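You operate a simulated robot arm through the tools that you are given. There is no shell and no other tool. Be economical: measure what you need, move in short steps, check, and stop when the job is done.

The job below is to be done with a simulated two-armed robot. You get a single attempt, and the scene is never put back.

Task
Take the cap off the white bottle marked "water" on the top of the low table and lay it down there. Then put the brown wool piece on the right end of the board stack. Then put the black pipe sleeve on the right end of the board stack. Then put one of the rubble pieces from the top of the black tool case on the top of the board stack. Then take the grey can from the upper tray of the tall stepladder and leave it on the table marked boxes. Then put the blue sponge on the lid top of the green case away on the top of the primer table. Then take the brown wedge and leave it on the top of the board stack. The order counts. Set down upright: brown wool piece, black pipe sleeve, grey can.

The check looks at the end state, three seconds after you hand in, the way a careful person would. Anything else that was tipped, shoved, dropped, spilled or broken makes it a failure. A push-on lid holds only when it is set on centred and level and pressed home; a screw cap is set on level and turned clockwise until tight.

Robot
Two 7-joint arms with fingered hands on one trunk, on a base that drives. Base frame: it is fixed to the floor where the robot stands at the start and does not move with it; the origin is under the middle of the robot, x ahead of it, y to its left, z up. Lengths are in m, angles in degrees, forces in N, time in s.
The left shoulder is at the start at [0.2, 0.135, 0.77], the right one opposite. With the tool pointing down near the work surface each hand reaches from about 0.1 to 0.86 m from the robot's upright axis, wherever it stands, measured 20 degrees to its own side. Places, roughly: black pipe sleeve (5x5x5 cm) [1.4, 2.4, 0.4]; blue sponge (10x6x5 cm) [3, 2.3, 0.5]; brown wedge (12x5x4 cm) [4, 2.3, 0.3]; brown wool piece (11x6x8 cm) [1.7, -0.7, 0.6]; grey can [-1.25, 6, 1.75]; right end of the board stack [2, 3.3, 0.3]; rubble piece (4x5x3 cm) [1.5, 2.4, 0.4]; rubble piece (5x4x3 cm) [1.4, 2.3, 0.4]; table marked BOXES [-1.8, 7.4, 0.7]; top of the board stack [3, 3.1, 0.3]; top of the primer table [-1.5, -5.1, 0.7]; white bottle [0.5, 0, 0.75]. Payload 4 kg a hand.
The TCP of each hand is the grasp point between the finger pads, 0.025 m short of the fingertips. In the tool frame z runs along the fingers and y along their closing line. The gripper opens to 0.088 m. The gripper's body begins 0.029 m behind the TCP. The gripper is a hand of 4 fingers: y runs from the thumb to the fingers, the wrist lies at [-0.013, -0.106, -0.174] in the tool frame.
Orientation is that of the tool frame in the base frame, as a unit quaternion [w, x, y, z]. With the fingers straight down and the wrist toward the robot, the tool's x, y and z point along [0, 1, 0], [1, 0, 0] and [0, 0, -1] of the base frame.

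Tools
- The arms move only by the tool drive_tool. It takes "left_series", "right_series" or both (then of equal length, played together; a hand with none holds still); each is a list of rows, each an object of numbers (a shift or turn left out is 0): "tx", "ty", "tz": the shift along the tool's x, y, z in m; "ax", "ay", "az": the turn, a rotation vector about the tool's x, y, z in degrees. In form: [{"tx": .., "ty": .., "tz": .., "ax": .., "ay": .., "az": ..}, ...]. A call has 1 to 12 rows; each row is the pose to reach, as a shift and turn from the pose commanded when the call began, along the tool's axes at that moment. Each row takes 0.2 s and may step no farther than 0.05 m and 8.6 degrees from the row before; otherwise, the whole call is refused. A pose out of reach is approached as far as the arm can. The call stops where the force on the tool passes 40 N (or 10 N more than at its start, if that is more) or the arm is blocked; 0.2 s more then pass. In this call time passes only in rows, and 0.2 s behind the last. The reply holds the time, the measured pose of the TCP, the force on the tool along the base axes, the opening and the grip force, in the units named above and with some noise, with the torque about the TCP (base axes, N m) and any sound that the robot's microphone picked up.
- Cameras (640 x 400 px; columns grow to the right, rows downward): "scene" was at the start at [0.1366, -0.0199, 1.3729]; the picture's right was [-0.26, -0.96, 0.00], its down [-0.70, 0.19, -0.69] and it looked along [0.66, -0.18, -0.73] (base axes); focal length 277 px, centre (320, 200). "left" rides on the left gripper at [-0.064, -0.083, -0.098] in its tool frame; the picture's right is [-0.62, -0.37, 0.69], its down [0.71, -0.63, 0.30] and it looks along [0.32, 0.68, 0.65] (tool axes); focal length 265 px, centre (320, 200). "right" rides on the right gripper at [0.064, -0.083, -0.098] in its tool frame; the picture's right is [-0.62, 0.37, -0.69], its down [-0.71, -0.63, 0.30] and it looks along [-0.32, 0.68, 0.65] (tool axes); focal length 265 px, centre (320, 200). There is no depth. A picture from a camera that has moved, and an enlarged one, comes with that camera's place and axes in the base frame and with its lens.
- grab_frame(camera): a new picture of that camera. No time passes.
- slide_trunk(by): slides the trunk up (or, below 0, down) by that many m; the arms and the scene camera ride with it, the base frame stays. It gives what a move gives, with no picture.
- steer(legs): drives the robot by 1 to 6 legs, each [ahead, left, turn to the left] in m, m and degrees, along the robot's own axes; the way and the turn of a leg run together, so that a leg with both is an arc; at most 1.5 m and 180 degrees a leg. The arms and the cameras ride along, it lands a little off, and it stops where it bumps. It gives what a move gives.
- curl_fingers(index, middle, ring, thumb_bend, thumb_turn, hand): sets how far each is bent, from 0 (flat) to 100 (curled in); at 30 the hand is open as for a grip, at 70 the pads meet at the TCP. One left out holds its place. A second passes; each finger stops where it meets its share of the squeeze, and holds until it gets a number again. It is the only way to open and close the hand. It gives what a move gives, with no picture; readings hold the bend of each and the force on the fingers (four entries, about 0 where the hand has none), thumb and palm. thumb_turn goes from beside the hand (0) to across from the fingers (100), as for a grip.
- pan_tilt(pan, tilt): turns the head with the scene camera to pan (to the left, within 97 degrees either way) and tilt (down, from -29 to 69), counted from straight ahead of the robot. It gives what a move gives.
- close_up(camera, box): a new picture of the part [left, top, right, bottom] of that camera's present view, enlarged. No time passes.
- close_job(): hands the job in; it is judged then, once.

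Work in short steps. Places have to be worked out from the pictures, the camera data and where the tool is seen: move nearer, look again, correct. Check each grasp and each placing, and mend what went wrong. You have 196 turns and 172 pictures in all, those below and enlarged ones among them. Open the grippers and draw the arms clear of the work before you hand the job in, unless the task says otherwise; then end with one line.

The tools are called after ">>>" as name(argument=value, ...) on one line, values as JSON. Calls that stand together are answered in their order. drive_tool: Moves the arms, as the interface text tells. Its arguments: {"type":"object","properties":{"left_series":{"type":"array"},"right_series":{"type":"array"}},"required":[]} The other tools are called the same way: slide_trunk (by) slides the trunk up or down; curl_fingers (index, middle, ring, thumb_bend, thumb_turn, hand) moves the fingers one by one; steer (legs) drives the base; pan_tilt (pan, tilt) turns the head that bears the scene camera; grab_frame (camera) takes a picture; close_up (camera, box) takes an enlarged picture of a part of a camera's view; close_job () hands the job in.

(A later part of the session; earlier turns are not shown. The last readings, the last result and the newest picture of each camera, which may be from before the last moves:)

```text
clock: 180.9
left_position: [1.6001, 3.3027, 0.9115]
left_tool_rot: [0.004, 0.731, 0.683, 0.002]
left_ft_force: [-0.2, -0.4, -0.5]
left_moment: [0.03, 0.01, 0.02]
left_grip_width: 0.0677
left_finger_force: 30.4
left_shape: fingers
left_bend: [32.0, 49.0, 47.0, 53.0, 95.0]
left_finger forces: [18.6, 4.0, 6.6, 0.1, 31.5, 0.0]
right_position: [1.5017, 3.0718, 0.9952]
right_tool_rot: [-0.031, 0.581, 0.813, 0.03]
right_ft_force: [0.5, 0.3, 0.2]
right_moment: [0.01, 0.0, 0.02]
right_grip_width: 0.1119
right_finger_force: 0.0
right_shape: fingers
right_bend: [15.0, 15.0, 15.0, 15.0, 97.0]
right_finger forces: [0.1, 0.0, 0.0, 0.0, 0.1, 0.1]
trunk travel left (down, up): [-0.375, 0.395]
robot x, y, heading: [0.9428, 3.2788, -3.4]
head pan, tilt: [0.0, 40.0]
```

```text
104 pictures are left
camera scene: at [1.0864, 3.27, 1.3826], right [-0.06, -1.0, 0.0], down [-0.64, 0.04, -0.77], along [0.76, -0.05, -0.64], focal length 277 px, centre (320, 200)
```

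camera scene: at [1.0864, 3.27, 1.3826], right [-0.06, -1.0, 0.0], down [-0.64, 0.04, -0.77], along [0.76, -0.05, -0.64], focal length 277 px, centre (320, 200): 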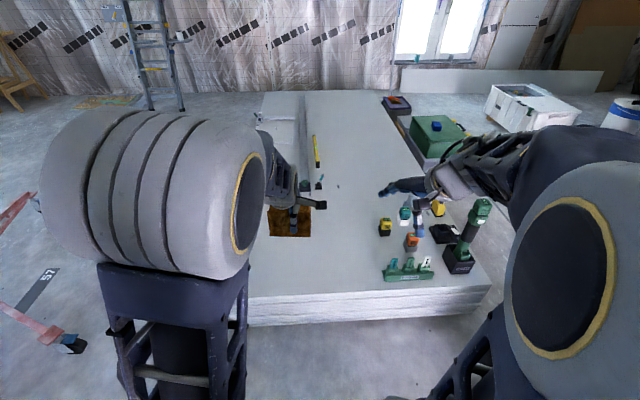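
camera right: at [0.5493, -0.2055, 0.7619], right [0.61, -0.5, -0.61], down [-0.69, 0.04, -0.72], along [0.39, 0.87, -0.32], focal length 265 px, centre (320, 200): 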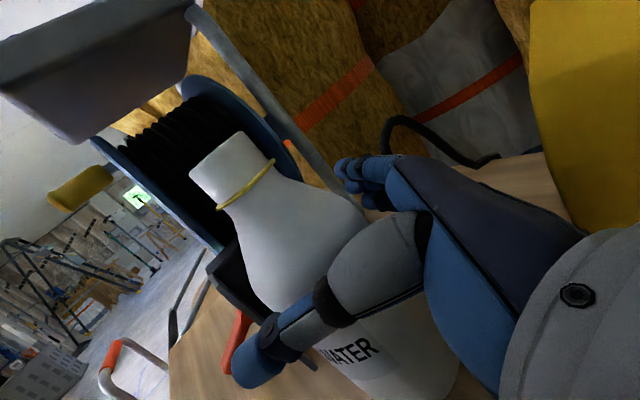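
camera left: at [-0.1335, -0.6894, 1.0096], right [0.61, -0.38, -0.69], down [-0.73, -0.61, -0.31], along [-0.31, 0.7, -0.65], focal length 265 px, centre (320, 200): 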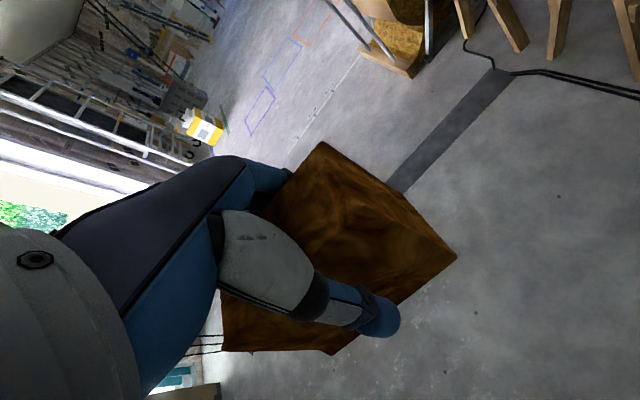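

The free spot near (1.95, 3.42) is ahead of my left hand. I move 0.28 m closer and lower the trunk by 0.3 m.

>>> steer(legs=[[0.28, 0.02, 3.3]])

>>> slide_trunk(by=-0.3)

>>> grab_frame(camera="left")

>>> grab_frame(camera="scene")

```text
clock: 182.9
left_position: [1.8766, 3.3523, 0.9103]
left_tool_rot: [0.003, 0.71, 0.704, 0.002]
left_ft_force: [-0.7, -0.6, -0.6]
left_moment: [0.0, 0.03, 0.02]
left_grip_width: 0.0679
left_finger_force: 30.1
left_shape: fingers
left_bend: [32.0, 49.0, 47.0, 53.0, 95.0]
left_finger forces: [18.6, 4.0, 6.6, 0.1, 31.6, 0.1]
right_position: [1.7916, 3.1162, 0.9953]
right_tool_rot: [-0.032, 0.556, 0.83, 0.03]
right_ft_force: [-0.8, -0.2, 0.2]
right_moment: [0.0, 0.01, -0.04]
right_grip_width: 0.1122
right_finger_force: 0.0
right_shape: fingers
right_bend: [15.0, 15.0, 15.0, 15.0, 97.0]
right_finger forces: [0.0, 0.0, 0.1, 0.0, 0.1, 0.0]
trunk travel left (down, up): [-0.375, 0.395]
robot x, y, heading: [1.22, 3.2925, -0.0]
head pan, tilt: [0.0, 40.0]
```

```text
clock: 185.9
left_position: [1.8756, 3.3519, 0.6104]
left_tool_rot: [0.003, 0.71, 0.704, 0.002]
left_ft_force: [0.2, 0.2, -0.3]
left_moment: [0.01, -0.01, 0.0]
left_grip_width: 0.068
left_finger_force: 30.0
left_shape: fingers
left_bend: [32.0, 49.0, 47.0, 53.0, 95.0]
left_finger forces: [18.5, 4.0, 6.6, 0.1, 31.5, 0.0]
right_position: [1.7911, 3.1144, 0.6948]
right_tool_rot: [-0.032, 0.556, 0.83, 0.029]
right_ft_force: [-0.4, -0.5, 0.2]
right_moment: [-0.05, 0.02, 0.0]
right_grip_width: 0.1121
right_finger_force: 0.1
right_shape: fingers
right_bend: [15.0, 15.0, 15.0, 15.0, 97.0]
right_finger forces: [0.0, 0.0, 0.0, 0.1, 0.0, 0.0]
trunk travel left (down, up): [-0.075, 0.695]
robot x, y, heading: [1.2184, 3.288, -0.2]
head pan, tilt: [0.0, 40.0]
```

```text
103 pictures are left
camera left: at [1.7911, 3.2901, 0.7097], right [-0.37, -0.62, -0.69], down [-0.62, 0.72, -0.31], along [0.69, 0.32, -0.65], focal length 265 px, centre (320, 200)
```

left: 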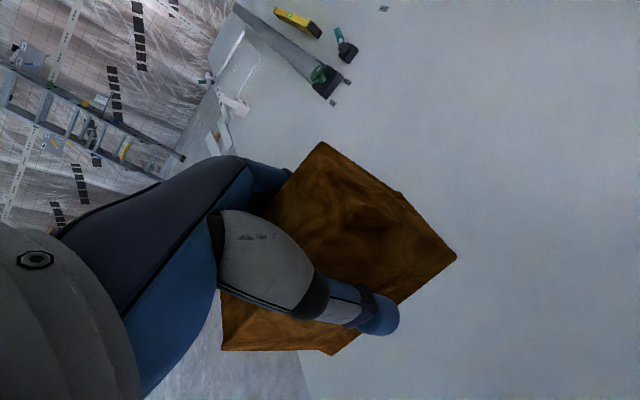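

```text
102 pictures are left
camera scene: at [1.3644, 3.2893, 1.0827], right [0.0, -1.0, 0.0], down [-0.64, 0.0, -0.77], along [0.77, 0.0, -0.64], focal length 277 px, centre (320, 200)
```

scene: 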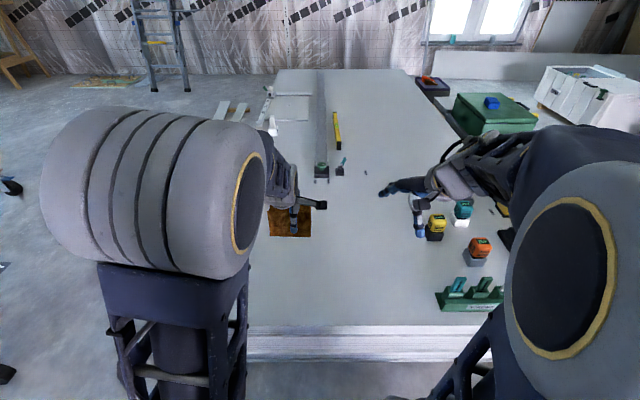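

The stack below is clear. I move a little forward and lower the piece to about 1.5 cm above the boards.

>>> drive_tool(left_series=[{"tx": 0.02, "ty": 0.035, "tz": 0.02}, {"tx": 0.04, "ty": 0.07, "tz": 0.05}, {"tx": 0.04, "ty": 0.07, "tz": 0.09}, {"tx": 0.04, "ty": 0.07, "tz": 0.13}, {"tx": 0.04, "ty": 0.07, "tz": 0.17}, {"tx": 0.04, "ty": 0.07, "tz": 0.2}, {"tx": 0.04, "ty": 0.07, "tz": 0.22}])

>>> drive_tool(left_series=[{"tz": 0.005}, {"tz": 0.01}, {"tz": 0.015}, {"tz": 0.02}, {"tz": 0.025}, {"tz": 0.03}, {"tz": 0.035}, {"tz": 0.04}, {"tz": 0.045}, {"tz": 0.05}])

>>> grab_frame(camera="left")

>>> grab_frame(camera="scene")

```text
refused: row 2 steps farther than a row can; nothing moved
```

```text
clock: 188.1
left_position: [1.877, 3.3533, 0.5608]
left_tool_rot: [0.003, 0.71, 0.704, 0.002]
left_ft_force: [-0.3, -0.9, 0.4]
left_moment: [-0.02, 0.01, 0.01]
left_grip_width: 0.068
left_finger_force: 29.8
left_shape: fingers
left_bend: [32.0, 49.0, 47.0, 53.0, 95.0]
left_finger forces: [18.2, 4.0, 6.5, 0.0, 31.1, 0.1]
right_position: [1.7913, 3.114, 0.695]
right_tool_rot: [-0.031, 0.555, 0.831, 0.03]
right_ft_force: [-0.2, -0.3, -0.5]
right_moment: [-0.01, -0.04, 0.03]
right_grip_width: 0.1119
right_finger_force: 0.0
right_shape: fingers
right_bend: [15.0, 15.0, 15.0, 15.0, 97.0]
right_finger forces: [0.0, 0.0, 0.0, 0.0, 0.0, 0.1]
trunk travel left (down, up): [-0.075, 0.695]
robot x, y, heading: [1.2206, 3.2885, -0.2]
head pan, tilt: [0.0, 40.0]
```

```text
101 pictures are left
camera left: at [1.7921, 3.2901, 0.6599], right [-0.37, -0.62, -0.69], down [-0.62, 0.72, -0.31], along [0.69, 0.32, -0.65], focal length 265 px, centre (320, 200)
```

left: 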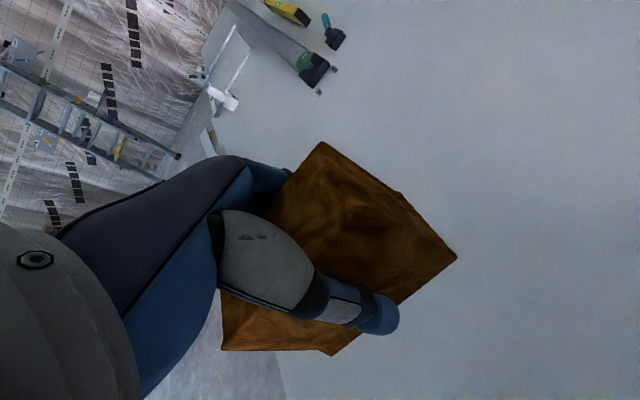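

```text
100 pictures are left
camera scene: at [1.3644, 3.2893, 1.0826], right [0.0, -1.0, 0.0], down [-0.64, 0.0, -0.77], along [0.77, 0.0, -0.64], focal length 277 px, centre (320, 200)
```

scene: 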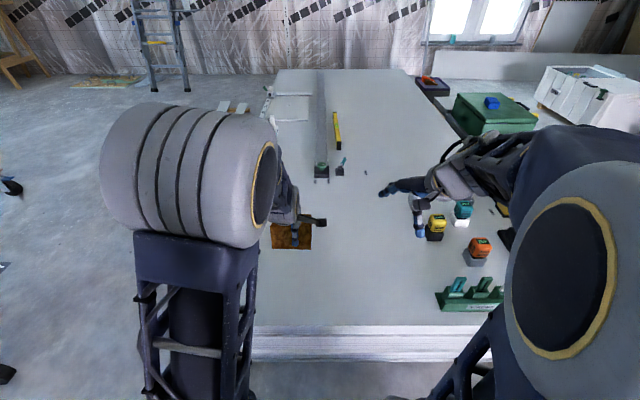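

One call was refused for its step size and the second only moved 5 cm, harmlessly. I continue with smaller steps and then feel for contact.

>>> drive_tool(left_series=[{"tx": 0.02, "ty": 0.03, "tz": 0.02}, {"tx": 0.035, "ty": 0.06, "tz": 0.05}, {"tx": 0.04, "ty": 0.07, "tz": 0.09}, {"tx": 0.04, "ty": 0.07, "tz": 0.13}, {"tx": 0.04, "ty": 0.07, "tz": 0.16}, {"tx": 0.04, "ty": 0.07, "tz": 0.18}])

>>> drive_tool(left_series=[{"tz": 0.004}, {"tz": 0.008}, {"tz": 0.012}, {"tz": 0.016}, {"tz": 0.02}, {"tz": 0.024}, {"tz": 0.028}, {"tz": 0.032}, {"tz": 0.036}])

>>> close_up(camera="scene", box=[220, 160, 380, 260])

```text
clock: 189.5
left_position: [1.9495, 3.3914, 0.3853]
left_tool_rot: [0.006, 0.71, 0.704, 0.005]
left_ft_force: [-14.5, 1.2, 34.8]
left_moment: [-0.17, -0.12, -0.04]
left_grip_width: 0.0688
left_finger_force: 36.6
left_shape: fingers
left_bend: [33.0, 50.0, 48.0, 53.0, 96.0]
left_finger forces: [18.0, 3.4, 5.5, 0.0, 46.4, 0.0]
right_position: [1.7905, 3.115, 0.6969]
right_tool_rot: [-0.032, 0.556, 0.83, 0.03]
right_ft_force: [0.2, -0.4, -0.2]
right_moment: [-0.01, 0.0, 0.03]
right_grip_width: 0.1121
right_finger_force: 0.2
right_shape: fingers
right_bend: [15.0, 15.0, 15.0, 15.0, 97.0]
right_finger forces: [0.0, 0.1, 0.1, 0.1, 0.1, 0.1]
trunk travel left (down, up): [-0.075, 0.695]
robot x, y, heading: [1.219, 3.2905, -0.3]
head pan, tilt: [0.0, 40.0]
```

```text
clock: 189.8
left_position: [1.9501, 3.3907, 0.3852]
left_tool_rot: [0.008, 0.71, 0.704, 0.006]
left_ft_force: [-11.9, 0.8, 27.0]
left_moment: [-0.19, 0.0, -0.09]
left_grip_width: 0.0682
left_finger_force: 35.9
left_shape: fingers
left_bend: [34.0, 50.0, 49.0, 53.0, 96.0]
left_finger forces: [18.6, 3.3, 5.7, 0.0, 44.0, 0.1]
right_position: [1.791, 3.1156, 0.6948]
right_tool_rot: [-0.031, 0.556, 0.83, 0.029]
right_ft_force: [0.2, -0.3, -0.5]
right_moment: [-0.02, -0.01, -0.01]
right_grip_width: 0.112
right_finger_force: 0.1
right_shape: fingers
right_bend: [15.0, 15.0, 15.0, 15.0, 97.0]
right_finger forces: [0.1, 0.0, 0.1, 0.1, 0.0, 0.0]
trunk travel left (down, up): [-0.075, 0.695]
robot x, y, heading: [1.2198, 3.2875, -0.1]
head pan, tilt: [0.0, 40.0]
stopped in row 1 (left hand): the force on the tool passed its limit at 53 N (the readings are from after the stop); the commanded pose is now the measured one
```

```text
4.00 times, centred on (300, 210) of scene
camera zoom: at [1.3636, 3.2893, 1.0827], right [0.0, -1.0, 0.0], down [-0.64, 0.0, -0.77], along [0.77, 0.0, -0.64], focal length 1108 px, centre (400, 160)
```

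zoom: 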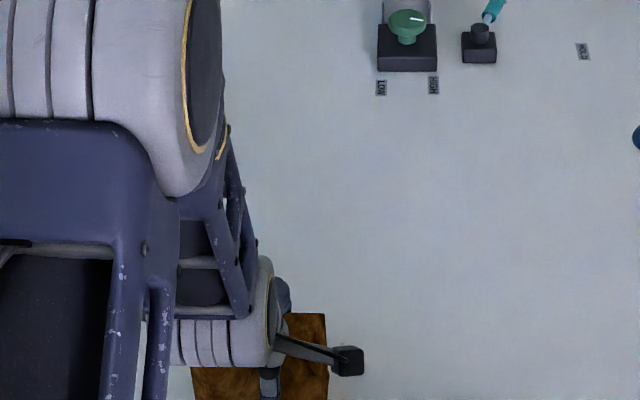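

The piece rests on the boards. I ease off the pressure, open wide and rise.

>>> drive_tool(left_series=[{"tz": -0.004}])

>>> curl_fingers(hand="left", index=18, middle=18, ring=18, thumb_bend=18)

>>> drive_tool(left_series=[{"tz": -0.02}, {"tz": -0.05}, {"tz": -0.09}, {"tz": -0.14}, {"tz": -0.19}, {"tz": -0.24}])

>>> grab_frame(camera="left")

```text
clock: 190.2
left_position: [1.9492, 3.3917, 0.3864]
left_tool_rot: [0.006, 0.71, 0.704, 0.005]
left_ft_force: [0.9, -0.2, 7.6]
left_moment: [-0.08, -0.15, -0.08]
left_grip_width: 0.0678
left_finger_force: 32.6
left_shape: fingers
left_bend: [33.0, 50.0, 48.0, 53.0, 96.0]
left_finger forces: [20.8, 4.4, 6.9, 0.1, 33.5, 0.0]
right_position: [1.7902, 3.1148, 0.6953]
right_tool_rot: [-0.032, 0.557, 0.83, 0.029]
right_ft_force: [0.0, -0.3, 0.3]
right_moment: [0.01, 0.01, -0.04]
right_grip_width: 0.1118
right_finger_force: 0.0
right_shape: fingers
right_bend: [15.0, 15.0, 15.0, 15.0, 97.0]
right_finger forces: [0.0, 0.1, 0.0, 0.0, 0.0, 0.0]
trunk travel left (down, up): [-0.075, 0.695]
robot x, y, heading: [1.2211, 3.287, 0.0]
head pan, tilt: [0.0, 40.0]
```

```text
clock: 191.2
left_position: [1.9495, 3.3909, 0.3881]
left_tool_rot: [0.006, 0.71, 0.704, 0.005]
left_ft_force: [0.5, -0.7, -0.5]
left_moment: [-0.01, -0.02, 0.01]
left_grip_width: 0.107
left_finger_force: 0.1
left_shape: fingers
left_bend: [18.0, 18.0, 18.0, 18.0, 97.0]
left_finger forces: [0.0, 0.0, 0.0, 0.0, 0.1, 0.0]
right_position: [1.7913, 3.1145, 0.6952]
right_tool_rot: [-0.031, 0.556, 0.83, 0.03]
right_ft_force: [0.2, -0.1, -0.8]
right_moment: [-0.03, -0.02, 0.0]
right_grip_width: 0.1121
right_finger_force: 0.0
right_shape: fingers
right_bend: [15.0, 15.0, 15.0, 15.0, 97.0]
right_finger forces: [0.0, 0.0, 0.0, 0.0, 0.0, 0.0]
trunk travel left (down, up): [-0.075, 0.695]
robot x, y, heading: [1.2202, 3.2888, -0.5]
head pan, tilt: [0.0, 40.0]
```

```text
clock: 192.6
left_position: [1.9456, 3.3907, 0.6292]
left_tool_rot: [0.005, 0.71, 0.704, 0.004]
left_ft_force: [0.0, 0.5, -1.1]
left_moment: [-0.03, 0.04, 0.02]
left_grip_width: 0.1071
left_finger_force: 0.0
left_shape: fingers
left_bend: [18.0, 18.0, 18.0, 18.0, 97.0]
left_finger forces: [0.1, 0.1, 0.0, 0.1, 0.0, 0.0]
right_position: [1.7906, 3.1152, 0.6952]
right_tool_rot: [-0.032, 0.556, 0.83, 0.03]
right_ft_force: [-0.2, 0.0, 0.2]
right_moment: [0.01, -0.01, -0.01]
right_grip_width: 0.1122
right_finger_force: 0.1
right_shape: fingers
right_bend: [15.0, 15.0, 15.0, 15.0, 97.0]
right_finger forces: [0.1, 0.0, 0.0, 0.0, 0.1, 0.0]
trunk travel left (down, up): [-0.075, 0.695]
robot x, y, heading: [1.2191, 3.2884, -0.3]
head pan, tilt: [0.0, 40.0]
```

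```text
98 pictures are left
camera left: at [1.8602, 3.3275, 0.7275], right [-0.36, -0.62, -0.7], down [-0.62, 0.72, -0.31], along [0.7, 0.32, -0.64], focal length 265 px, centre (320, 200)
```

left: 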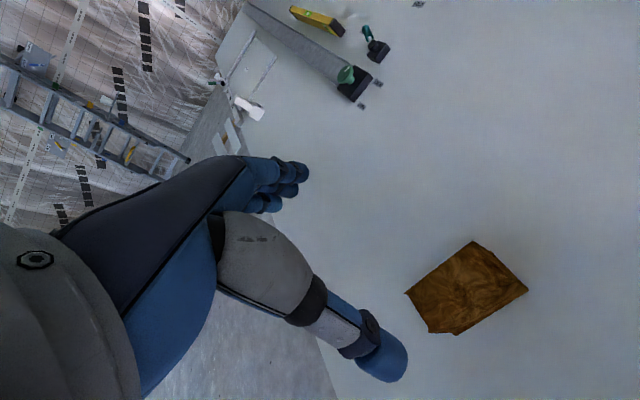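

The wool piece stands properly on the right end. Next is the sleeve: I raise the trunk so the hands clear the drill, and turn right toward the tool case.

>>> slide_trunk(by=0.28)

>>> steer(legs=[[0, 0, -80]])

>>> pan_tilt(pan=0, tilt=50)

>>> grab_frame(camera="scene")

```text
clock: 195.4
left_position: [1.9457, 3.3906, 0.9093]
left_tool_rot: [0.007, 0.71, 0.704, 0.005]
left_ft_force: [-0.4, 0.7, 0.0]
left_moment: [0.01, 0.0, 0.04]
left_grip_width: 0.107
left_finger_force: 0.0
left_shape: fingers
left_bend: [18.0, 18.0, 18.0, 18.0, 97.0]
left_finger forces: [0.0, 0.0, 0.0, 0.0, 0.0, 0.0]
right_position: [1.791, 3.1146, 0.9744]
right_tool_rot: [-0.032, 0.556, 0.83, 0.03]
right_ft_force: [1.0, -1.0, 0.7]
right_moment: [-0.06, 0.02, 0.0]
right_grip_width: 0.1122
right_finger_force: 0.1
right_shape: fingers
right_bend: [15.0, 15.0, 15.0, 15.0, 97.0]
right_finger forces: [0.1, 0.0, 0.0, 0.1, 0.0, 0.1]
trunk travel left (down, up): [-0.355, 0.415]
robot x, y, heading: [1.2175, 3.2888, -0.2]
head pan, tilt: [0.0, 40.0]
```

```text
clock: 199.3
left_position: [1.4352, 2.588, 0.909]
left_tool_rot: [0.008, 0.997, 0.076, 0.0]
left_ft_force: [0.0, 0.8, -0.8]
left_moment: [-0.02, 0.01, 0.01]
left_grip_width: 0.1069
left_finger_force: 0.0
left_shape: fingers
left_bend: [18.0, 18.0, 18.0, 18.0, 97.0]
left_finger forces: [0.1, 0.1, 0.1, 0.0, 0.1, 0.0]
right_position: [1.1393, 2.6962, 0.9753]
right_tool_rot: [-0.005, 0.962, 0.271, 0.043]
right_ft_force: [0.6, -0.7, 0.2]
right_moment: [0.01, 0.01, 0.04]
right_grip_width: 0.1125
right_finger_force: 0.0
right_shape: fingers
right_bend: [15.0, 15.0, 15.0, 15.0, 97.0]
right_finger forces: [0.1, 0.1, 0.0, 0.0, 0.0, 0.0]
trunk travel left (down, up): [-0.355, 0.415]
robot x, y, heading: [1.2201, 3.2858, -80.8]
head pan, tilt: [0.0, 40.0]
```

```text
clock: 200.0
left_position: [1.4343, 2.5878, 0.9082]
left_tool_rot: [0.008, 0.997, 0.077, -0.001]
left_ft_force: [-0.3, 0.3, -0.8]
left_moment: [-0.05, -0.01, -0.02]
left_grip_width: 0.1072
left_finger_force: 0.0
left_shape: fingers
left_bend: [18.0, 18.0, 18.0, 18.0, 97.0]
left_finger forces: [0.0, 0.0, 0.0, 0.1, 0.1, 0.1]
right_position: [1.1394, 2.697, 0.975]
right_tool_rot: [-0.005, 0.961, 0.271, 0.043]
right_ft_force: [-0.1, -0.8, -0.6]
right_moment: [0.01, -0.04, 0.03]
right_grip_width: 0.1122
right_finger_force: 0.0
right_shape: fingers
right_bend: [15.0, 15.0, 15.0, 15.0, 97.0]
right_finger forces: [0.0, 0.1, 0.1, 0.0, 0.0, 0.1]
trunk travel left (down, up): [-0.355, 0.415]
robot x, y, heading: [1.2182, 3.2897, -81.0]
head pan, tilt: [0.0, 50.0]
```

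```text
97 pictures are left
camera scene: at [1.2405, 3.1543, 1.3485], right [-0.99, -0.16, 0.0], down [-0.12, 0.76, -0.64], along [0.1, -0.64, -0.77], focal length 277 px, centre (320, 200)
```

scene: 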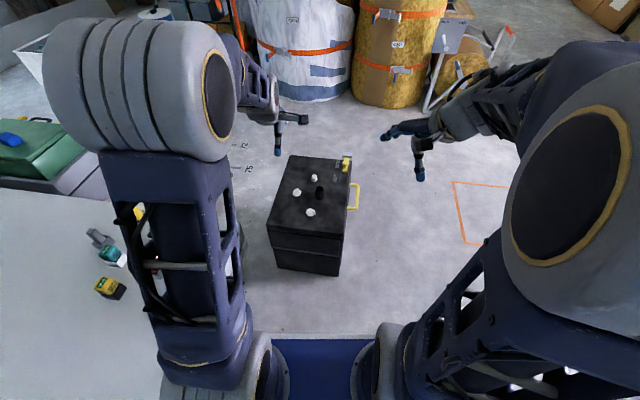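

The case is straight ahead with the black sleeve and three white pieces on it. I zoom in and also use the left camera for a second view.

>>> close_up(camera="scene", box=[250, 140, 380, 240])

>>> grab_frame(camera="left")

>>> grab_frame(camera="right")

```text
4.00 times, centred on (315, 190) of scene
camera zoom: at [1.2405, 3.1543, 1.3485], right [-0.99, -0.16, 0.0], down [-0.12, 0.76, -0.64], along [0.1, -0.64, -0.77], focal length 1108 px, centre (340, 240)
```

zoom: 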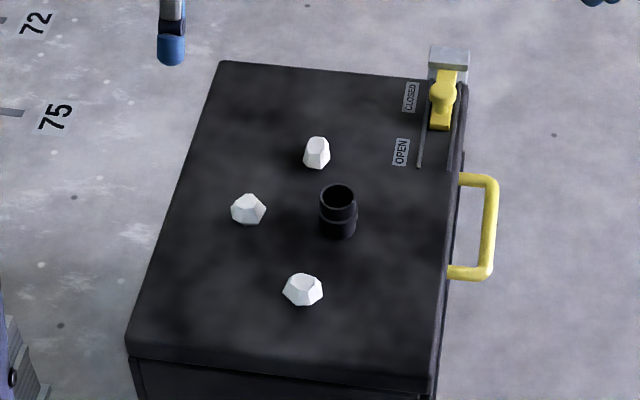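

```text
95 pictures are left
camera left: at [1.3589, 2.6625, 1.0072], right [-0.67, 0.26, -0.7], down [0.61, 0.73, -0.31], along [0.42, -0.64, -0.64], focal length 265 px, centre (320, 200)
```

left: 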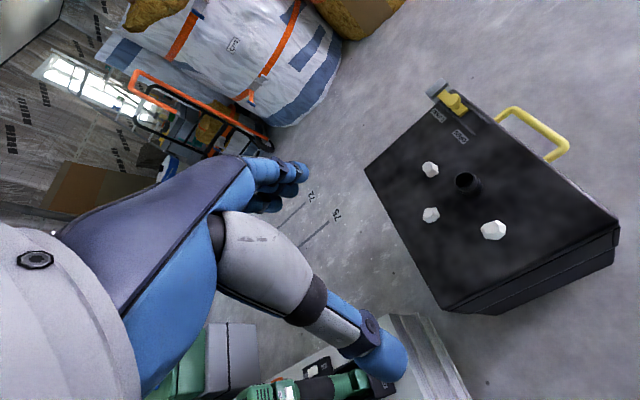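

```text
94 pictures are left
camera right: at [1.1402, 2.7986, 1.0785], right [-0.39, -0.66, 0.64], down [-0.91, 0.18, -0.37], along [0.13, -0.73, -0.67], focal length 265 px, centre (320, 200)
```

right: 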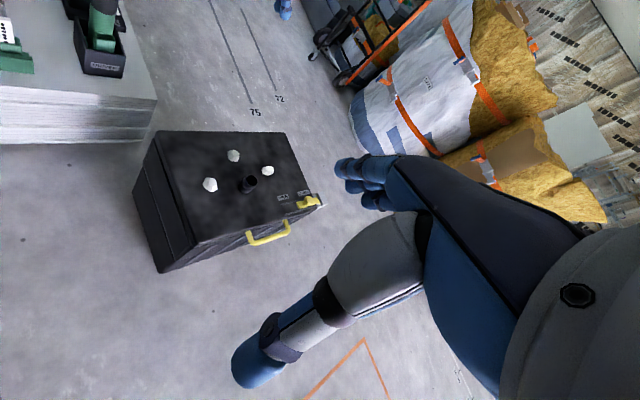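

Three views agree on the sleeve: its top is at (1.366, 2.365, 0.459) and the nearest rubble is 10–12 cm away. I move 0.2 m closer, set a moderate opening and bring the left hand over it.

>>> steer(legs=[[0.2, 0, 0]])

>>> curl_fingers(hand="left", index=35, middle=35, ring=35, thumb_bend=35)

>>> drive_tool(left_series=[{"tx": -0.035, "ty": 0.003}, {"tx": -0.07, "ty": 0.006}, {"tx": -0.103, "ty": 0.0095}, {"tx": -0.103, "ty": 0.0095, "tz": 0.05}, {"tx": -0.103, "ty": 0.0095, "tz": 0.1}, {"tx": -0.103, "ty": 0.0095, "tz": 0.15}, {"tx": -0.103, "ty": 0.0095, "tz": 0.2}, {"tx": -0.103, "ty": 0.0095, "tz": 0.25}])

>>> grab_frame(camera="left")

```text
clock: 201.6
left_position: [1.4667, 2.3886, 0.9097]
left_tool_rot: [0.008, 0.997, 0.076, -0.001]
left_ft_force: [0.5, 0.5, -0.4]
left_moment: [0.01, 0.02, 0.03]
left_grip_width: 0.1068
left_finger_force: 0.0
left_shape: fingers
left_bend: [18.0, 18.0, 18.0, 18.0, 97.0]
left_finger forces: [0.0, 0.1, 0.0, 0.0, 0.0, 0.0]
right_position: [1.1713, 2.4969, 0.9753]
right_tool_rot: [-0.005, 0.962, 0.27, 0.043]
right_ft_force: [0.2, -0.8, -0.1]
right_moment: [-0.01, -0.01, 0.01]
right_grip_width: 0.1123
right_finger_force: 0.0
right_shape: fingers
right_bend: [15.0, 15.0, 15.0, 15.0, 97.0]
right_finger forces: [0.0, 0.0, 0.0, 0.1, 0.0, 0.1]
trunk travel left (down, up): [-0.355, 0.415]
robot x, y, heading: [1.2468, 3.0912, -80.9]
head pan, tilt: [0.0, 50.0]
```

```text
clock: 202.6
left_position: [1.4653, 2.3895, 0.9092]
left_tool_rot: [0.008, 0.997, 0.076, 0.0]
left_ft_force: [0.0, -0.2, -0.6]
left_moment: [0.01, -0.01, -0.01]
left_grip_width: 0.0749
left_finger_force: 0.0
left_shape: fingers
left_bend: [35.0, 35.0, 35.0, 35.0, 97.0]
left_finger forces: [0.0, 0.1, 0.0, 0.0, 0.0, 0.1]
right_position: [1.1698, 2.4984, 0.9746]
right_tool_rot: [-0.005, 0.962, 0.271, 0.043]
right_ft_force: [-0.8, -0.6, 0.5]
right_moment: [-0.01, 0.04, 0.0]
right_grip_width: 0.1119
right_finger_force: 0.0
right_shape: fingers
right_bend: [15.0, 15.0, 15.0, 15.0, 97.0]
right_finger forces: [0.0, 0.1, 0.0, 0.0, 0.0, 0.0]
trunk travel left (down, up): [-0.355, 0.415]
robot x, y, heading: [1.2529, 3.0902, -80.8]
head pan, tilt: [0.0, 50.0]
```

```text
clock: 204.4
left_position: [1.3685, 2.3611, 0.6572]
left_tool_rot: [0.008, 0.997, 0.075, 0.0]
left_ft_force: [-0.2, -0.4, 0.8]
left_moment: [-0.03, -0.02, -0.03]
left_grip_width: 0.0749
left_finger_force: 0.0
left_shape: fingers
left_bend: [35.0, 35.0, 35.0, 35.0, 97.0]
left_finger forces: [0.1, 0.0, 0.1, 0.1, 0.1, 0.0]
right_position: [1.1712, 2.4982, 0.975]
right_tool_rot: [-0.005, 0.962, 0.27, 0.044]
right_ft_force: [-0.1, -0.9, 0.0]
right_moment: [0.01, -0.01, 0.01]
right_grip_width: 0.1122
right_finger_force: 0.1
right_shape: fingers
right_bend: [15.0, 15.0, 15.0, 15.0, 97.0]
right_finger forces: [0.0, 0.0, 0.0, 0.0, 0.1, 0.0]
trunk travel left (down, up): [-0.355, 0.415]
robot x, y, heading: [1.2527, 3.0877, -80.9]
head pan, tilt: [0.0, 50.0]
```

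```text
93 pictures are left
camera left: at [1.2914, 2.4364, 0.7562], right [-0.67, 0.26, -0.7], down [0.61, 0.73, -0.32], along [0.42, -0.64, -0.64], focal length 265 px, centre (320, 200)
```

left: 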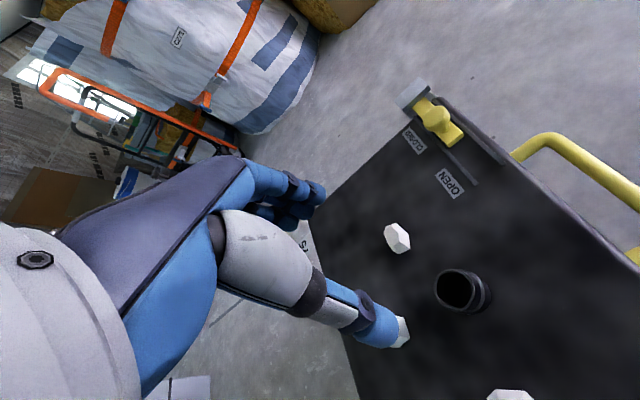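

The sleeve is at (1.368, 2.366), under the hand. I lower to grip height, close, and lift.

>>> drive_tool(left_series=[{"ty": -0.005, "tz": 0.05}, {"ty": -0.005, "tz": 0.1}, {"ty": -0.005, "tz": 0.15}, {"ty": -0.005, "tz": 0.18}, {"ty": -0.005, "tz": 0.2}, {"ty": -0.005, "tz": 0.215}])

>>> grab_frame(camera="left")

>>> curl_fingers(hand="left", index=58, middle=58, ring=58, thumb_bend=58)

>>> grab_frame(camera="left")

```text
refused: row 1 steps farther than a row can; nothing moved
```

```text
92 pictures are left
camera left: at [1.2914, 2.4364, 0.7562], right [-0.67, 0.26, -0.7], down [0.61, 0.73, -0.32], along [0.42, -0.64, -0.64], focal length 265 px, centre (320, 200)
```

left: 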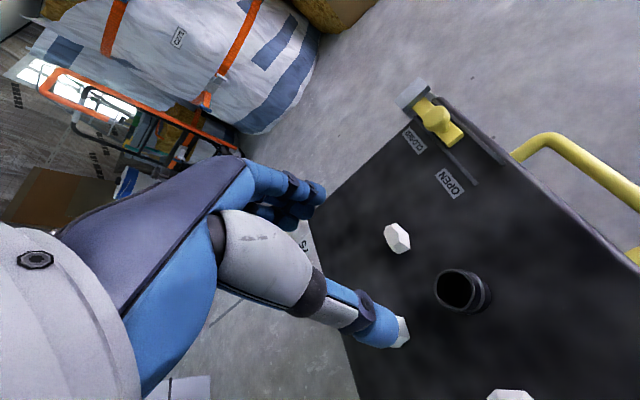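

```text
clock: 205.4
left_position: [1.3683, 2.3615, 0.6593]
left_tool_rot: [0.007, 0.997, 0.076, -0.001]
left_ft_force: [0.3, 0.0, -0.3]
left_moment: [0.03, -0.01, -0.01]
left_grip_width: 0.0268
left_finger_force: 0.0
left_shape: fingers
left_bend: [57.0, 57.0, 57.0, 57.0, 97.0]
left_finger forces: [0.1, 0.1, 0.0, 0.0, 0.1, 0.0]
right_position: [1.1705, 2.498, 0.9753]
right_tool_rot: [-0.004, 0.962, 0.27, 0.043]
right_ft_force: [-0.2, 0.3, -0.4]
right_moment: [0.0, 0.0, 0.03]
right_grip_width: 0.1121
right_finger_force: 0.1
right_shape: fingers
right_bend: [15.0, 15.0, 15.0, 15.0, 97.0]
right_finger forces: [0.0, 0.1, 0.0, 0.1, 0.1, 0.0]
trunk travel left (down, up): [-0.355, 0.415]
robot x, y, heading: [1.2499, 3.0883, -80.9]
head pan, tilt: [0.0, 50.0]
```

```text
91 pictures are left
camera left: at [1.2913, 2.4365, 0.7564], right [-0.67, 0.26, -0.7], down [0.61, 0.73, -0.31], along [0.42, -0.64, -0.64], focal length 265 px, centre (320, 200)
```

left: 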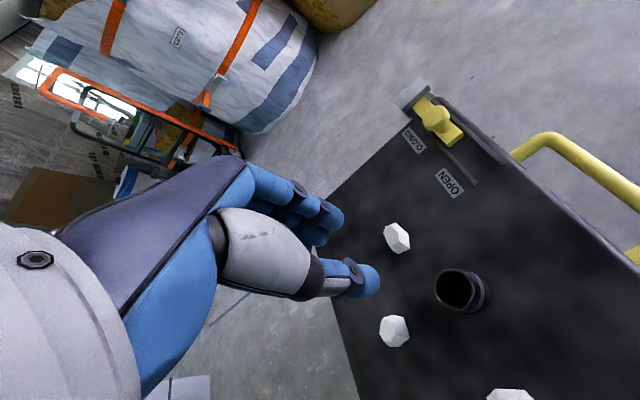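

The step was marginally too long and the hand closed in the air without touching anything. I reopen it and lower with shorter steps.

>>> curl_fingers(hand="left", index=35, middle=35, ring=35, thumb_bend=35)

>>> drive_tool(left_series=[{"ty": -0.005, "tz": 0.04}, {"ty": -0.005, "tz": 0.08}, {"ty": -0.005, "tz": 0.12}, {"ty": -0.005, "tz": 0.16}, {"ty": -0.005, "tz": 0.19}, {"ty": -0.005, "tz": 0.205}, {"ty": -0.005, "tz": 0.216}])

>>> grab_frame(camera="left")

```text
clock: 206.4
left_position: [1.3676, 2.3627, 0.6588]
left_tool_rot: [0.009, 0.997, 0.076, -0.001]
left_ft_force: [0.0, 0.4, -0.2]
left_moment: [-0.03, 0.0, 0.0]
left_grip_width: 0.0738
left_finger_force: 0.1
left_shape: fingers
left_bend: [35.0, 35.0, 35.0, 35.0, 97.0]
left_finger forces: [0.1, 0.0, 0.0, 0.0, 0.1, 0.1]
right_position: [1.1708, 2.4975, 0.9758]
right_tool_rot: [-0.006, 0.962, 0.271, 0.043]
right_ft_force: [0.5, 0.3, 0.1]
right_moment: [-0.02, 0.0, -0.02]
right_grip_width: 0.1118
right_finger_force: 0.1
right_shape: fingers
right_bend: [15.0, 15.0, 15.0, 15.0, 97.0]
right_finger forces: [0.1, 0.1, 0.0, 0.0, 0.0, 0.0]
trunk travel left (down, up): [-0.355, 0.415]
robot x, y, heading: [1.2509, 3.0887, -80.7]
head pan, tilt: [0.0, 50.0]
```

```text
clock: 208.0
left_position: [1.3675, 2.3619, 0.4458]
left_tool_rot: [0.011, 0.997, 0.076, 0.0]
left_ft_force: [-0.4, 1.9, 14.6]
left_moment: [-0.49, -0.17, 0.03]
left_grip_width: 0.0746
left_finger_force: 7.5
left_shape: fingers
left_bend: [35.0, 34.0, 35.0, 34.0, 97.0]
left_finger forces: [0.0, 13.7, 0.1, 0.0, 0.7, 0.0]
right_position: [1.1714, 2.4984, 0.9753]
right_tool_rot: [-0.005, 0.962, 0.27, 0.044]
right_ft_force: [0.0, 0.7, -0.3]
right_moment: [0.02, 0.04, -0.02]
right_grip_width: 0.1121
right_finger_force: 0.0
right_shape: fingers
right_bend: [15.0, 15.0, 15.0, 15.0, 97.0]
right_finger forces: [0.0, 0.0, 0.0, 0.0, 0.0, 0.0]
trunk travel left (down, up): [-0.355, 0.415]
robot x, y, heading: [1.2475, 3.0902, -80.9]
head pan, tilt: [0.0, 50.0]
```

```text
90 pictures are left
camera left: at [1.2903, 2.4368, 0.5431], right [-0.67, 0.26, -0.7], down [0.61, 0.72, -0.32], along [0.42, -0.64, -0.64], focal length 265 px, centre (320, 200)
```

left: 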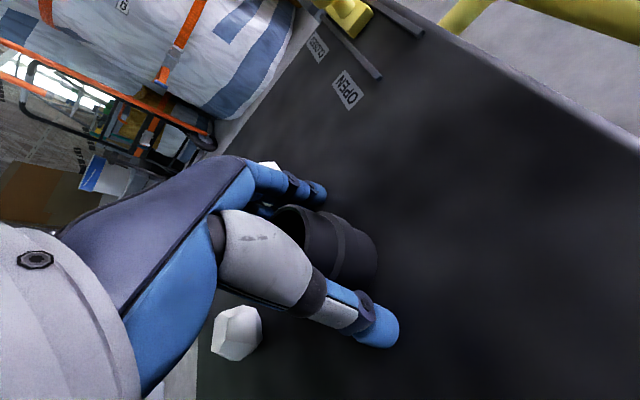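

The middle fingertip is touching the case top, so I raise 6 mm and close on the sleeve.

>>> drive_tool(left_series=[{"tz": -0.007}])

>>> curl_fingers(hand="left", index=57, middle=57, ring=57, thumb_bend=57)

>>> grab_frame(camera="left")

```text
clock: 208.4
left_position: [1.3668, 2.3637, 0.448]
left_tool_rot: [0.006, 0.997, 0.076, -0.001]
left_ft_force: [-0.4, 0.5, -0.2]
left_moment: [-0.01, 0.02, -0.01]
left_grip_width: 0.0745
left_finger_force: 0.2
left_shape: fingers
left_bend: [35.0, 35.0, 35.0, 35.0, 97.0]
left_finger forces: [0.0, 0.1, 0.0, 0.1, 0.1, 0.0]
right_position: [1.1707, 2.4975, 0.9751]
right_tool_rot: [-0.005, 0.962, 0.271, 0.043]
right_ft_force: [0.2, 0.8, -1.2]
right_moment: [-0.01, -0.03, 0.03]
right_grip_width: 0.112
right_finger_force: 0.0
right_shape: fingers
right_bend: [15.0, 15.0, 15.0, 15.0, 97.0]
right_finger forces: [0.0, 0.0, 0.0, 0.0, 0.0, 0.0]
trunk travel left (down, up): [-0.355, 0.415]
robot x, y, heading: [1.2526, 3.0915, -80.8]
head pan, tilt: [0.0, 50.0]
```

```text
clock: 209.4
left_position: [1.3662, 2.3613, 0.4505]
left_tool_rot: [0.008, 0.997, 0.076, 0.0]
left_ft_force: [-0.2, -1.1, 3.1]
left_moment: [-0.1, -0.05, -0.03]
left_grip_width: 0.0322
left_finger_force: 2.9
left_shape: fingers
left_bend: [55.0, 54.0, 56.0, 54.0, 97.0]
left_finger forces: [0.9, 3.4, 0.0, 0.0, 1.4, 0.0]
right_position: [1.1708, 2.4976, 0.9752]
right_tool_rot: [-0.004, 0.962, 0.271, 0.043]
right_ft_force: [0.8, -0.1, -1.0]
right_moment: [0.01, -0.02, 0.02]
right_grip_width: 0.1122
right_finger_force: 0.3
right_shape: fingers
right_bend: [15.0, 15.0, 15.0, 15.0, 97.0]
right_finger forces: [0.0, 0.0, 0.1, 0.0, 0.0, 0.0]
trunk travel left (down, up): [-0.355, 0.415]
robot x, y, heading: [1.2497, 3.0925, -81.2]
head pan, tilt: [0.0, 50.0]
```

```text
89 pictures are left
camera left: at [1.2903, 2.4369, 0.5488], right [-0.67, 0.26, -0.7], down [0.61, 0.73, -0.32], along [0.42, -0.64, -0.64], focal length 265 px, centre (320, 200)
```

left: 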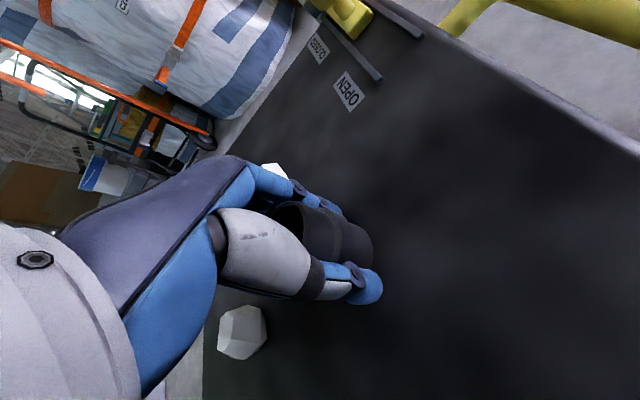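

The grip is light, so I tighten it, lift gently and check.

>>> curl_fingers(hand="left", index=63, middle=63, ring=58, thumb_bend=63)

>>> drive_tool(left_series=[{"tz": -0.02}, {"tz": -0.05}, {"tz": -0.09}, {"tz": -0.13}, {"tz": -0.17}, {"tz": -0.21}, {"tz": -0.25}, {"tz": -0.29}, {"tz": -0.33}])

>>> grab_frame(camera="left")

```text
clock: 210.4
left_position: [1.3664, 2.3621, 0.4505]
left_tool_rot: [0.008, 0.997, 0.076, 0.0]
left_ft_force: [0.4, -2.2, 5.0]
left_moment: [-0.2, -0.07, 0.01]
left_grip_width: 0.0301
left_finger_force: 9.1
left_shape: fingers
left_bend: [57.0, 57.0, 57.0, 55.0, 97.0]
left_finger forces: [3.7, 7.8, 0.1, 0.0, 6.8, 0.0]
right_position: [1.1719, 2.4974, 0.9746]
right_tool_rot: [-0.004, 0.962, 0.271, 0.043]
right_ft_force: [-0.3, -0.3, -0.5]
right_moment: [0.0, 0.01, 0.02]
right_grip_width: 0.1121
right_finger_force: 0.0
right_shape: fingers
right_bend: [15.0, 15.0, 15.0, 15.0, 97.0]
right_finger forces: [0.0, 0.1, 0.0, 0.1, 0.0, 0.0]
trunk travel left (down, up): [-0.355, 0.415]
robot x, y, heading: [1.2504, 3.0896, -80.9]
head pan, tilt: [0.0, 50.0]
```

```text
clock: 212.4
left_position: [1.3677, 2.3675, 0.7818]
left_tool_rot: [0.006, 0.997, 0.075, 0.0]
left_ft_force: [0.9, -0.3, -0.4]
left_moment: [-0.02, 0.0, 0.02]
left_grip_width: 0.0293
left_finger_force: 6.0
left_shape: fingers
left_bend: [57.0, 59.0, 57.0, 55.0, 97.0]
left_finger forces: [3.2, 2.8, 0.1, 0.0, 6.6, 0.0]
right_position: [1.1709, 2.498, 0.9754]
right_tool_rot: [-0.004, 0.962, 0.27, 0.043]
right_ft_force: [-0.5, 0.1, 0.7]
right_moment: [-0.01, 0.0, -0.02]
right_grip_width: 0.1123
right_finger_force: 0.1
right_shape: fingers
right_bend: [15.0, 15.0, 15.0, 15.0, 97.0]
right_finger forces: [0.1, 0.0, 0.0, 0.0, 0.0, 0.0]
trunk travel left (down, up): [-0.355, 0.415]
robot x, y, heading: [1.2501, 3.0885, -80.7]
head pan, tilt: [0.0, 50.0]
```

```text
88 pictures are left
camera left: at [1.2921, 2.4418, 0.88], right [-0.67, 0.26, -0.7], down [0.61, 0.73, -0.31], along [0.42, -0.64, -0.64], focal length 265 px, centre (320, 200)
```

left: 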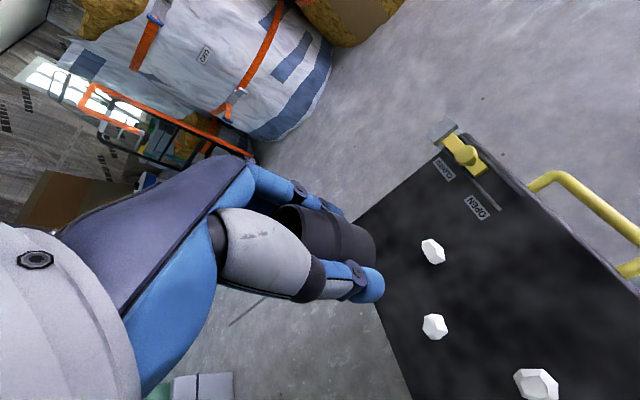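

The sleeve is held upright and the rubble is undisturbed. I raise it, back off and turn to the stack.

>>> drive_tool(left_series=[{"tz": -0.04}, {"tz": -0.08}, {"tz": -0.12}, {"tz": -0.14}])

>>> steer(legs=[[-0.2, 0, 0], [0, 0, 81]])

>>> slide_trunk(by=-0.3)

>>> grab_frame(camera="left")

```text
clock: 213.4
left_position: [1.3687, 2.3703, 0.9215]
left_tool_rot: [0.007, 0.997, 0.076, 0.0]
left_ft_force: [0.2, 0.2, 0.0]
left_moment: [-0.03, -0.01, 0.01]
left_grip_width: 0.0292
left_finger_force: 6.1
left_shape: fingers
left_bend: [57.0, 59.0, 57.0, 55.0, 97.0]
left_finger forces: [3.2, 2.7, 0.1, 0.0, 6.4, 0.0]
right_position: [1.1731, 2.4973, 0.9757]
right_tool_rot: [-0.005, 0.962, 0.27, 0.043]
right_ft_force: [-0.5, 0.3, -0.1]
right_moment: [0.0, 0.02, 0.02]
right_grip_width: 0.1122
right_finger_force: 0.2
right_shape: fingers
right_bend: [15.0, 15.0, 15.0, 15.0, 97.0]
right_finger forces: [0.1, 0.0, 0.0, 0.0, 0.0, 0.0]
trunk travel left (down, up): [-0.355, 0.415]
robot x, y, heading: [1.2524, 3.0864, -81.1]
head pan, tilt: [0.0, 50.0]
```

```text
clock: 218.5
left_position: [1.9482, 3.2841, 0.9201]
left_tool_rot: [0.007, 0.713, 0.701, 0.005]
left_ft_force: [0.1, 0.5, -0.4]
left_moment: [0.0, -0.01, 0.02]
left_grip_width: 0.0287
left_finger_force: 5.8
left_shape: fingers
left_bend: [58.0, 59.0, 57.0, 55.0, 97.0]
left_finger forces: [3.2, 2.9, 0.1, 0.0, 5.9, 0.0]
right_position: [1.7892, 3.1111, 0.9756]
right_tool_rot: [-0.031, 0.56, 0.828, 0.029]
right_ft_force: [0.2, 0.4, -0.6]
right_moment: [-0.01, 0.01, 0.03]
right_grip_width: 0.1122
right_finger_force: 0.0
right_shape: fingers
right_bend: [15.0, 15.0, 15.0, 15.0, 97.0]
right_finger forces: [0.1, 0.0, 0.1, 0.1, 0.1, 0.1]
trunk travel left (down, up): [-0.355, 0.415]
robot x, y, heading: [1.2199, 3.2869, -0.6]
head pan, tilt: [0.0, 50.0]
```

```text
clock: 221.5
left_position: [1.9481, 3.2849, 0.6208]
left_tool_rot: [0.007, 0.713, 0.702, 0.005]
left_ft_force: [0.4, -0.2, 0.0]
left_moment: [0.0, 0.02, -0.01]
left_grip_width: 0.0292
left_finger_force: 6.1
left_shape: fingers
left_bend: [58.0, 59.0, 57.0, 55.0, 97.0]
left_finger forces: [3.2, 2.8, 0.0, 0.0, 5.9, 0.1]
right_position: [1.7892, 3.1117, 0.6753]
right_tool_rot: [-0.031, 0.56, 0.827, 0.03]
right_ft_force: [0.6, -0.1, -0.6]
right_moment: [0.02, -0.02, -0.01]
right_grip_width: 0.1122
right_finger_force: 0.2
right_shape: fingers
right_bend: [15.0, 15.0, 15.0, 15.0, 97.0]
right_finger forces: [0.1, 0.1, 0.0, 0.0, 0.1, 0.1]
trunk travel left (down, up): [-0.055, 0.715]
robot x, y, heading: [1.2207, 3.2858, -0.5]
head pan, tilt: [0.0, 50.0]
```

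```text
87 pictures are left
camera left: at [1.8625, 3.2224, 0.7188], right [-0.37, -0.62, -0.7], down [-0.61, 0.72, -0.31], along [0.7, 0.31, -0.64], focal length 265 px, centre (320, 200)
```

left: 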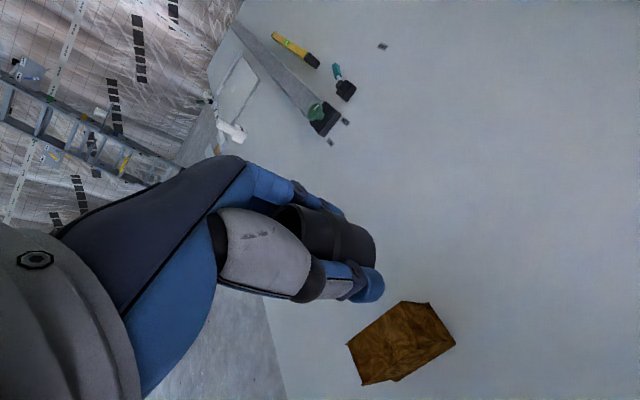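

The wool stands well. I shift the sleeve a little to the right of it, lower it, and then feel for contact.

>>> drive_tool(left_series=[{"tx": -0.035, "tz": 0.02}, {"tx": -0.035, "tz": 0.06}, {"tx": -0.035, "tz": 0.1}, {"tx": -0.035, "tz": 0.14}, {"tx": -0.035, "tz": 0.18}, {"tx": -0.035, "tz": 0.21}, {"tx": -0.035, "tz": 0.23}])

>>> drive_tool(left_series=[{"tz": 0.004}, {"tz": 0.008}, {"tz": 0.012}, {"tz": 0.016}, {"tz": 0.02}, {"tz": 0.024}, {"tz": 0.028}, {"tz": 0.032}, {"tz": 0.036}, {"tz": 0.04}])

>>> grab_frame(camera="left")

```text
clock: 223.1
left_position: [1.9515, 3.2479, 0.3906]
left_tool_rot: [0.006, 0.713, 0.701, 0.005]
left_ft_force: [0.7, 0.4, -0.1]
left_moment: [0.01, 0.0, 0.03]
left_grip_width: 0.0286
left_finger_force: 5.8
left_shape: fingers
left_bend: [58.0, 59.0, 57.0, 56.0, 97.0]
left_finger forces: [3.2, 2.9, 0.1, 0.1, 5.8, 0.1]
right_position: [1.7891, 3.1113, 0.6755]
right_tool_rot: [-0.031, 0.56, 0.827, 0.03]
right_ft_force: [-0.3, 0.4, 0.6]
right_moment: [0.01, -0.03, -0.02]
right_grip_width: 0.112
right_finger_force: 0.1
right_shape: fingers
right_bend: [15.0, 15.0, 15.0, 15.0, 97.0]
right_finger forces: [0.0, 0.1, 0.0, 0.0, 0.1, 0.1]
trunk travel left (down, up): [-0.055, 0.715]
robot x, y, heading: [1.2203, 3.2878, -0.8]
head pan, tilt: [0.0, 50.0]
```

```text
clock: 225.3
left_position: [1.9566, 3.2482, 0.3569]
left_tool_rot: [0.013, 0.713, 0.701, 0.008]
left_ft_force: [-6.0, 0.9, 16.6]
left_moment: [0.03, 0.34, 0.01]
left_grip_width: 0.0299
left_finger_force: 11.6
left_shape: fingers
left_bend: [60.0, 60.0, 57.0, 55.0, 96.0]
left_finger forces: [2.5, 4.8, 0.0, 0.0, 15.7, 0.0]
right_position: [1.7895, 3.111, 0.6752]
right_tool_rot: [-0.032, 0.56, 0.827, 0.03]
right_ft_force: [-0.1, -0.3, -0.2]
right_moment: [-0.01, 0.01, -0.02]
right_grip_width: 0.1122
right_finger_force: 0.0
right_shape: fingers
right_bend: [15.0, 15.0, 15.0, 15.0, 97.0]
right_finger forces: [0.0, 0.1, 0.0, 0.0, 0.0, 0.0]
trunk travel left (down, up): [-0.055, 0.715]
robot x, y, heading: [1.2192, 3.2902, -0.6]
head pan, tilt: [0.0, 50.0]
stopped in row 10 (left hand): the force on the tool passed its limit at 44 N (the readings are from after the stop); the commanded pose is now the measured one
```

```text
86 pictures are left
camera left: at [1.8692, 3.187, 0.4551], right [-0.36, -0.62, -0.7], down [-0.61, 0.72, -0.33], along [0.71, 0.31, -0.63], focal length 265 px, centre (320, 200)
```

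left: 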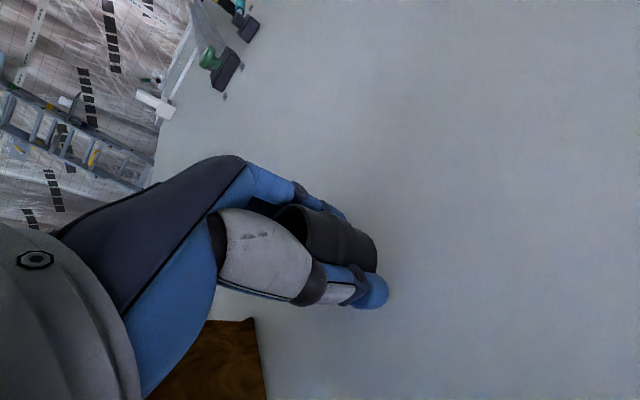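

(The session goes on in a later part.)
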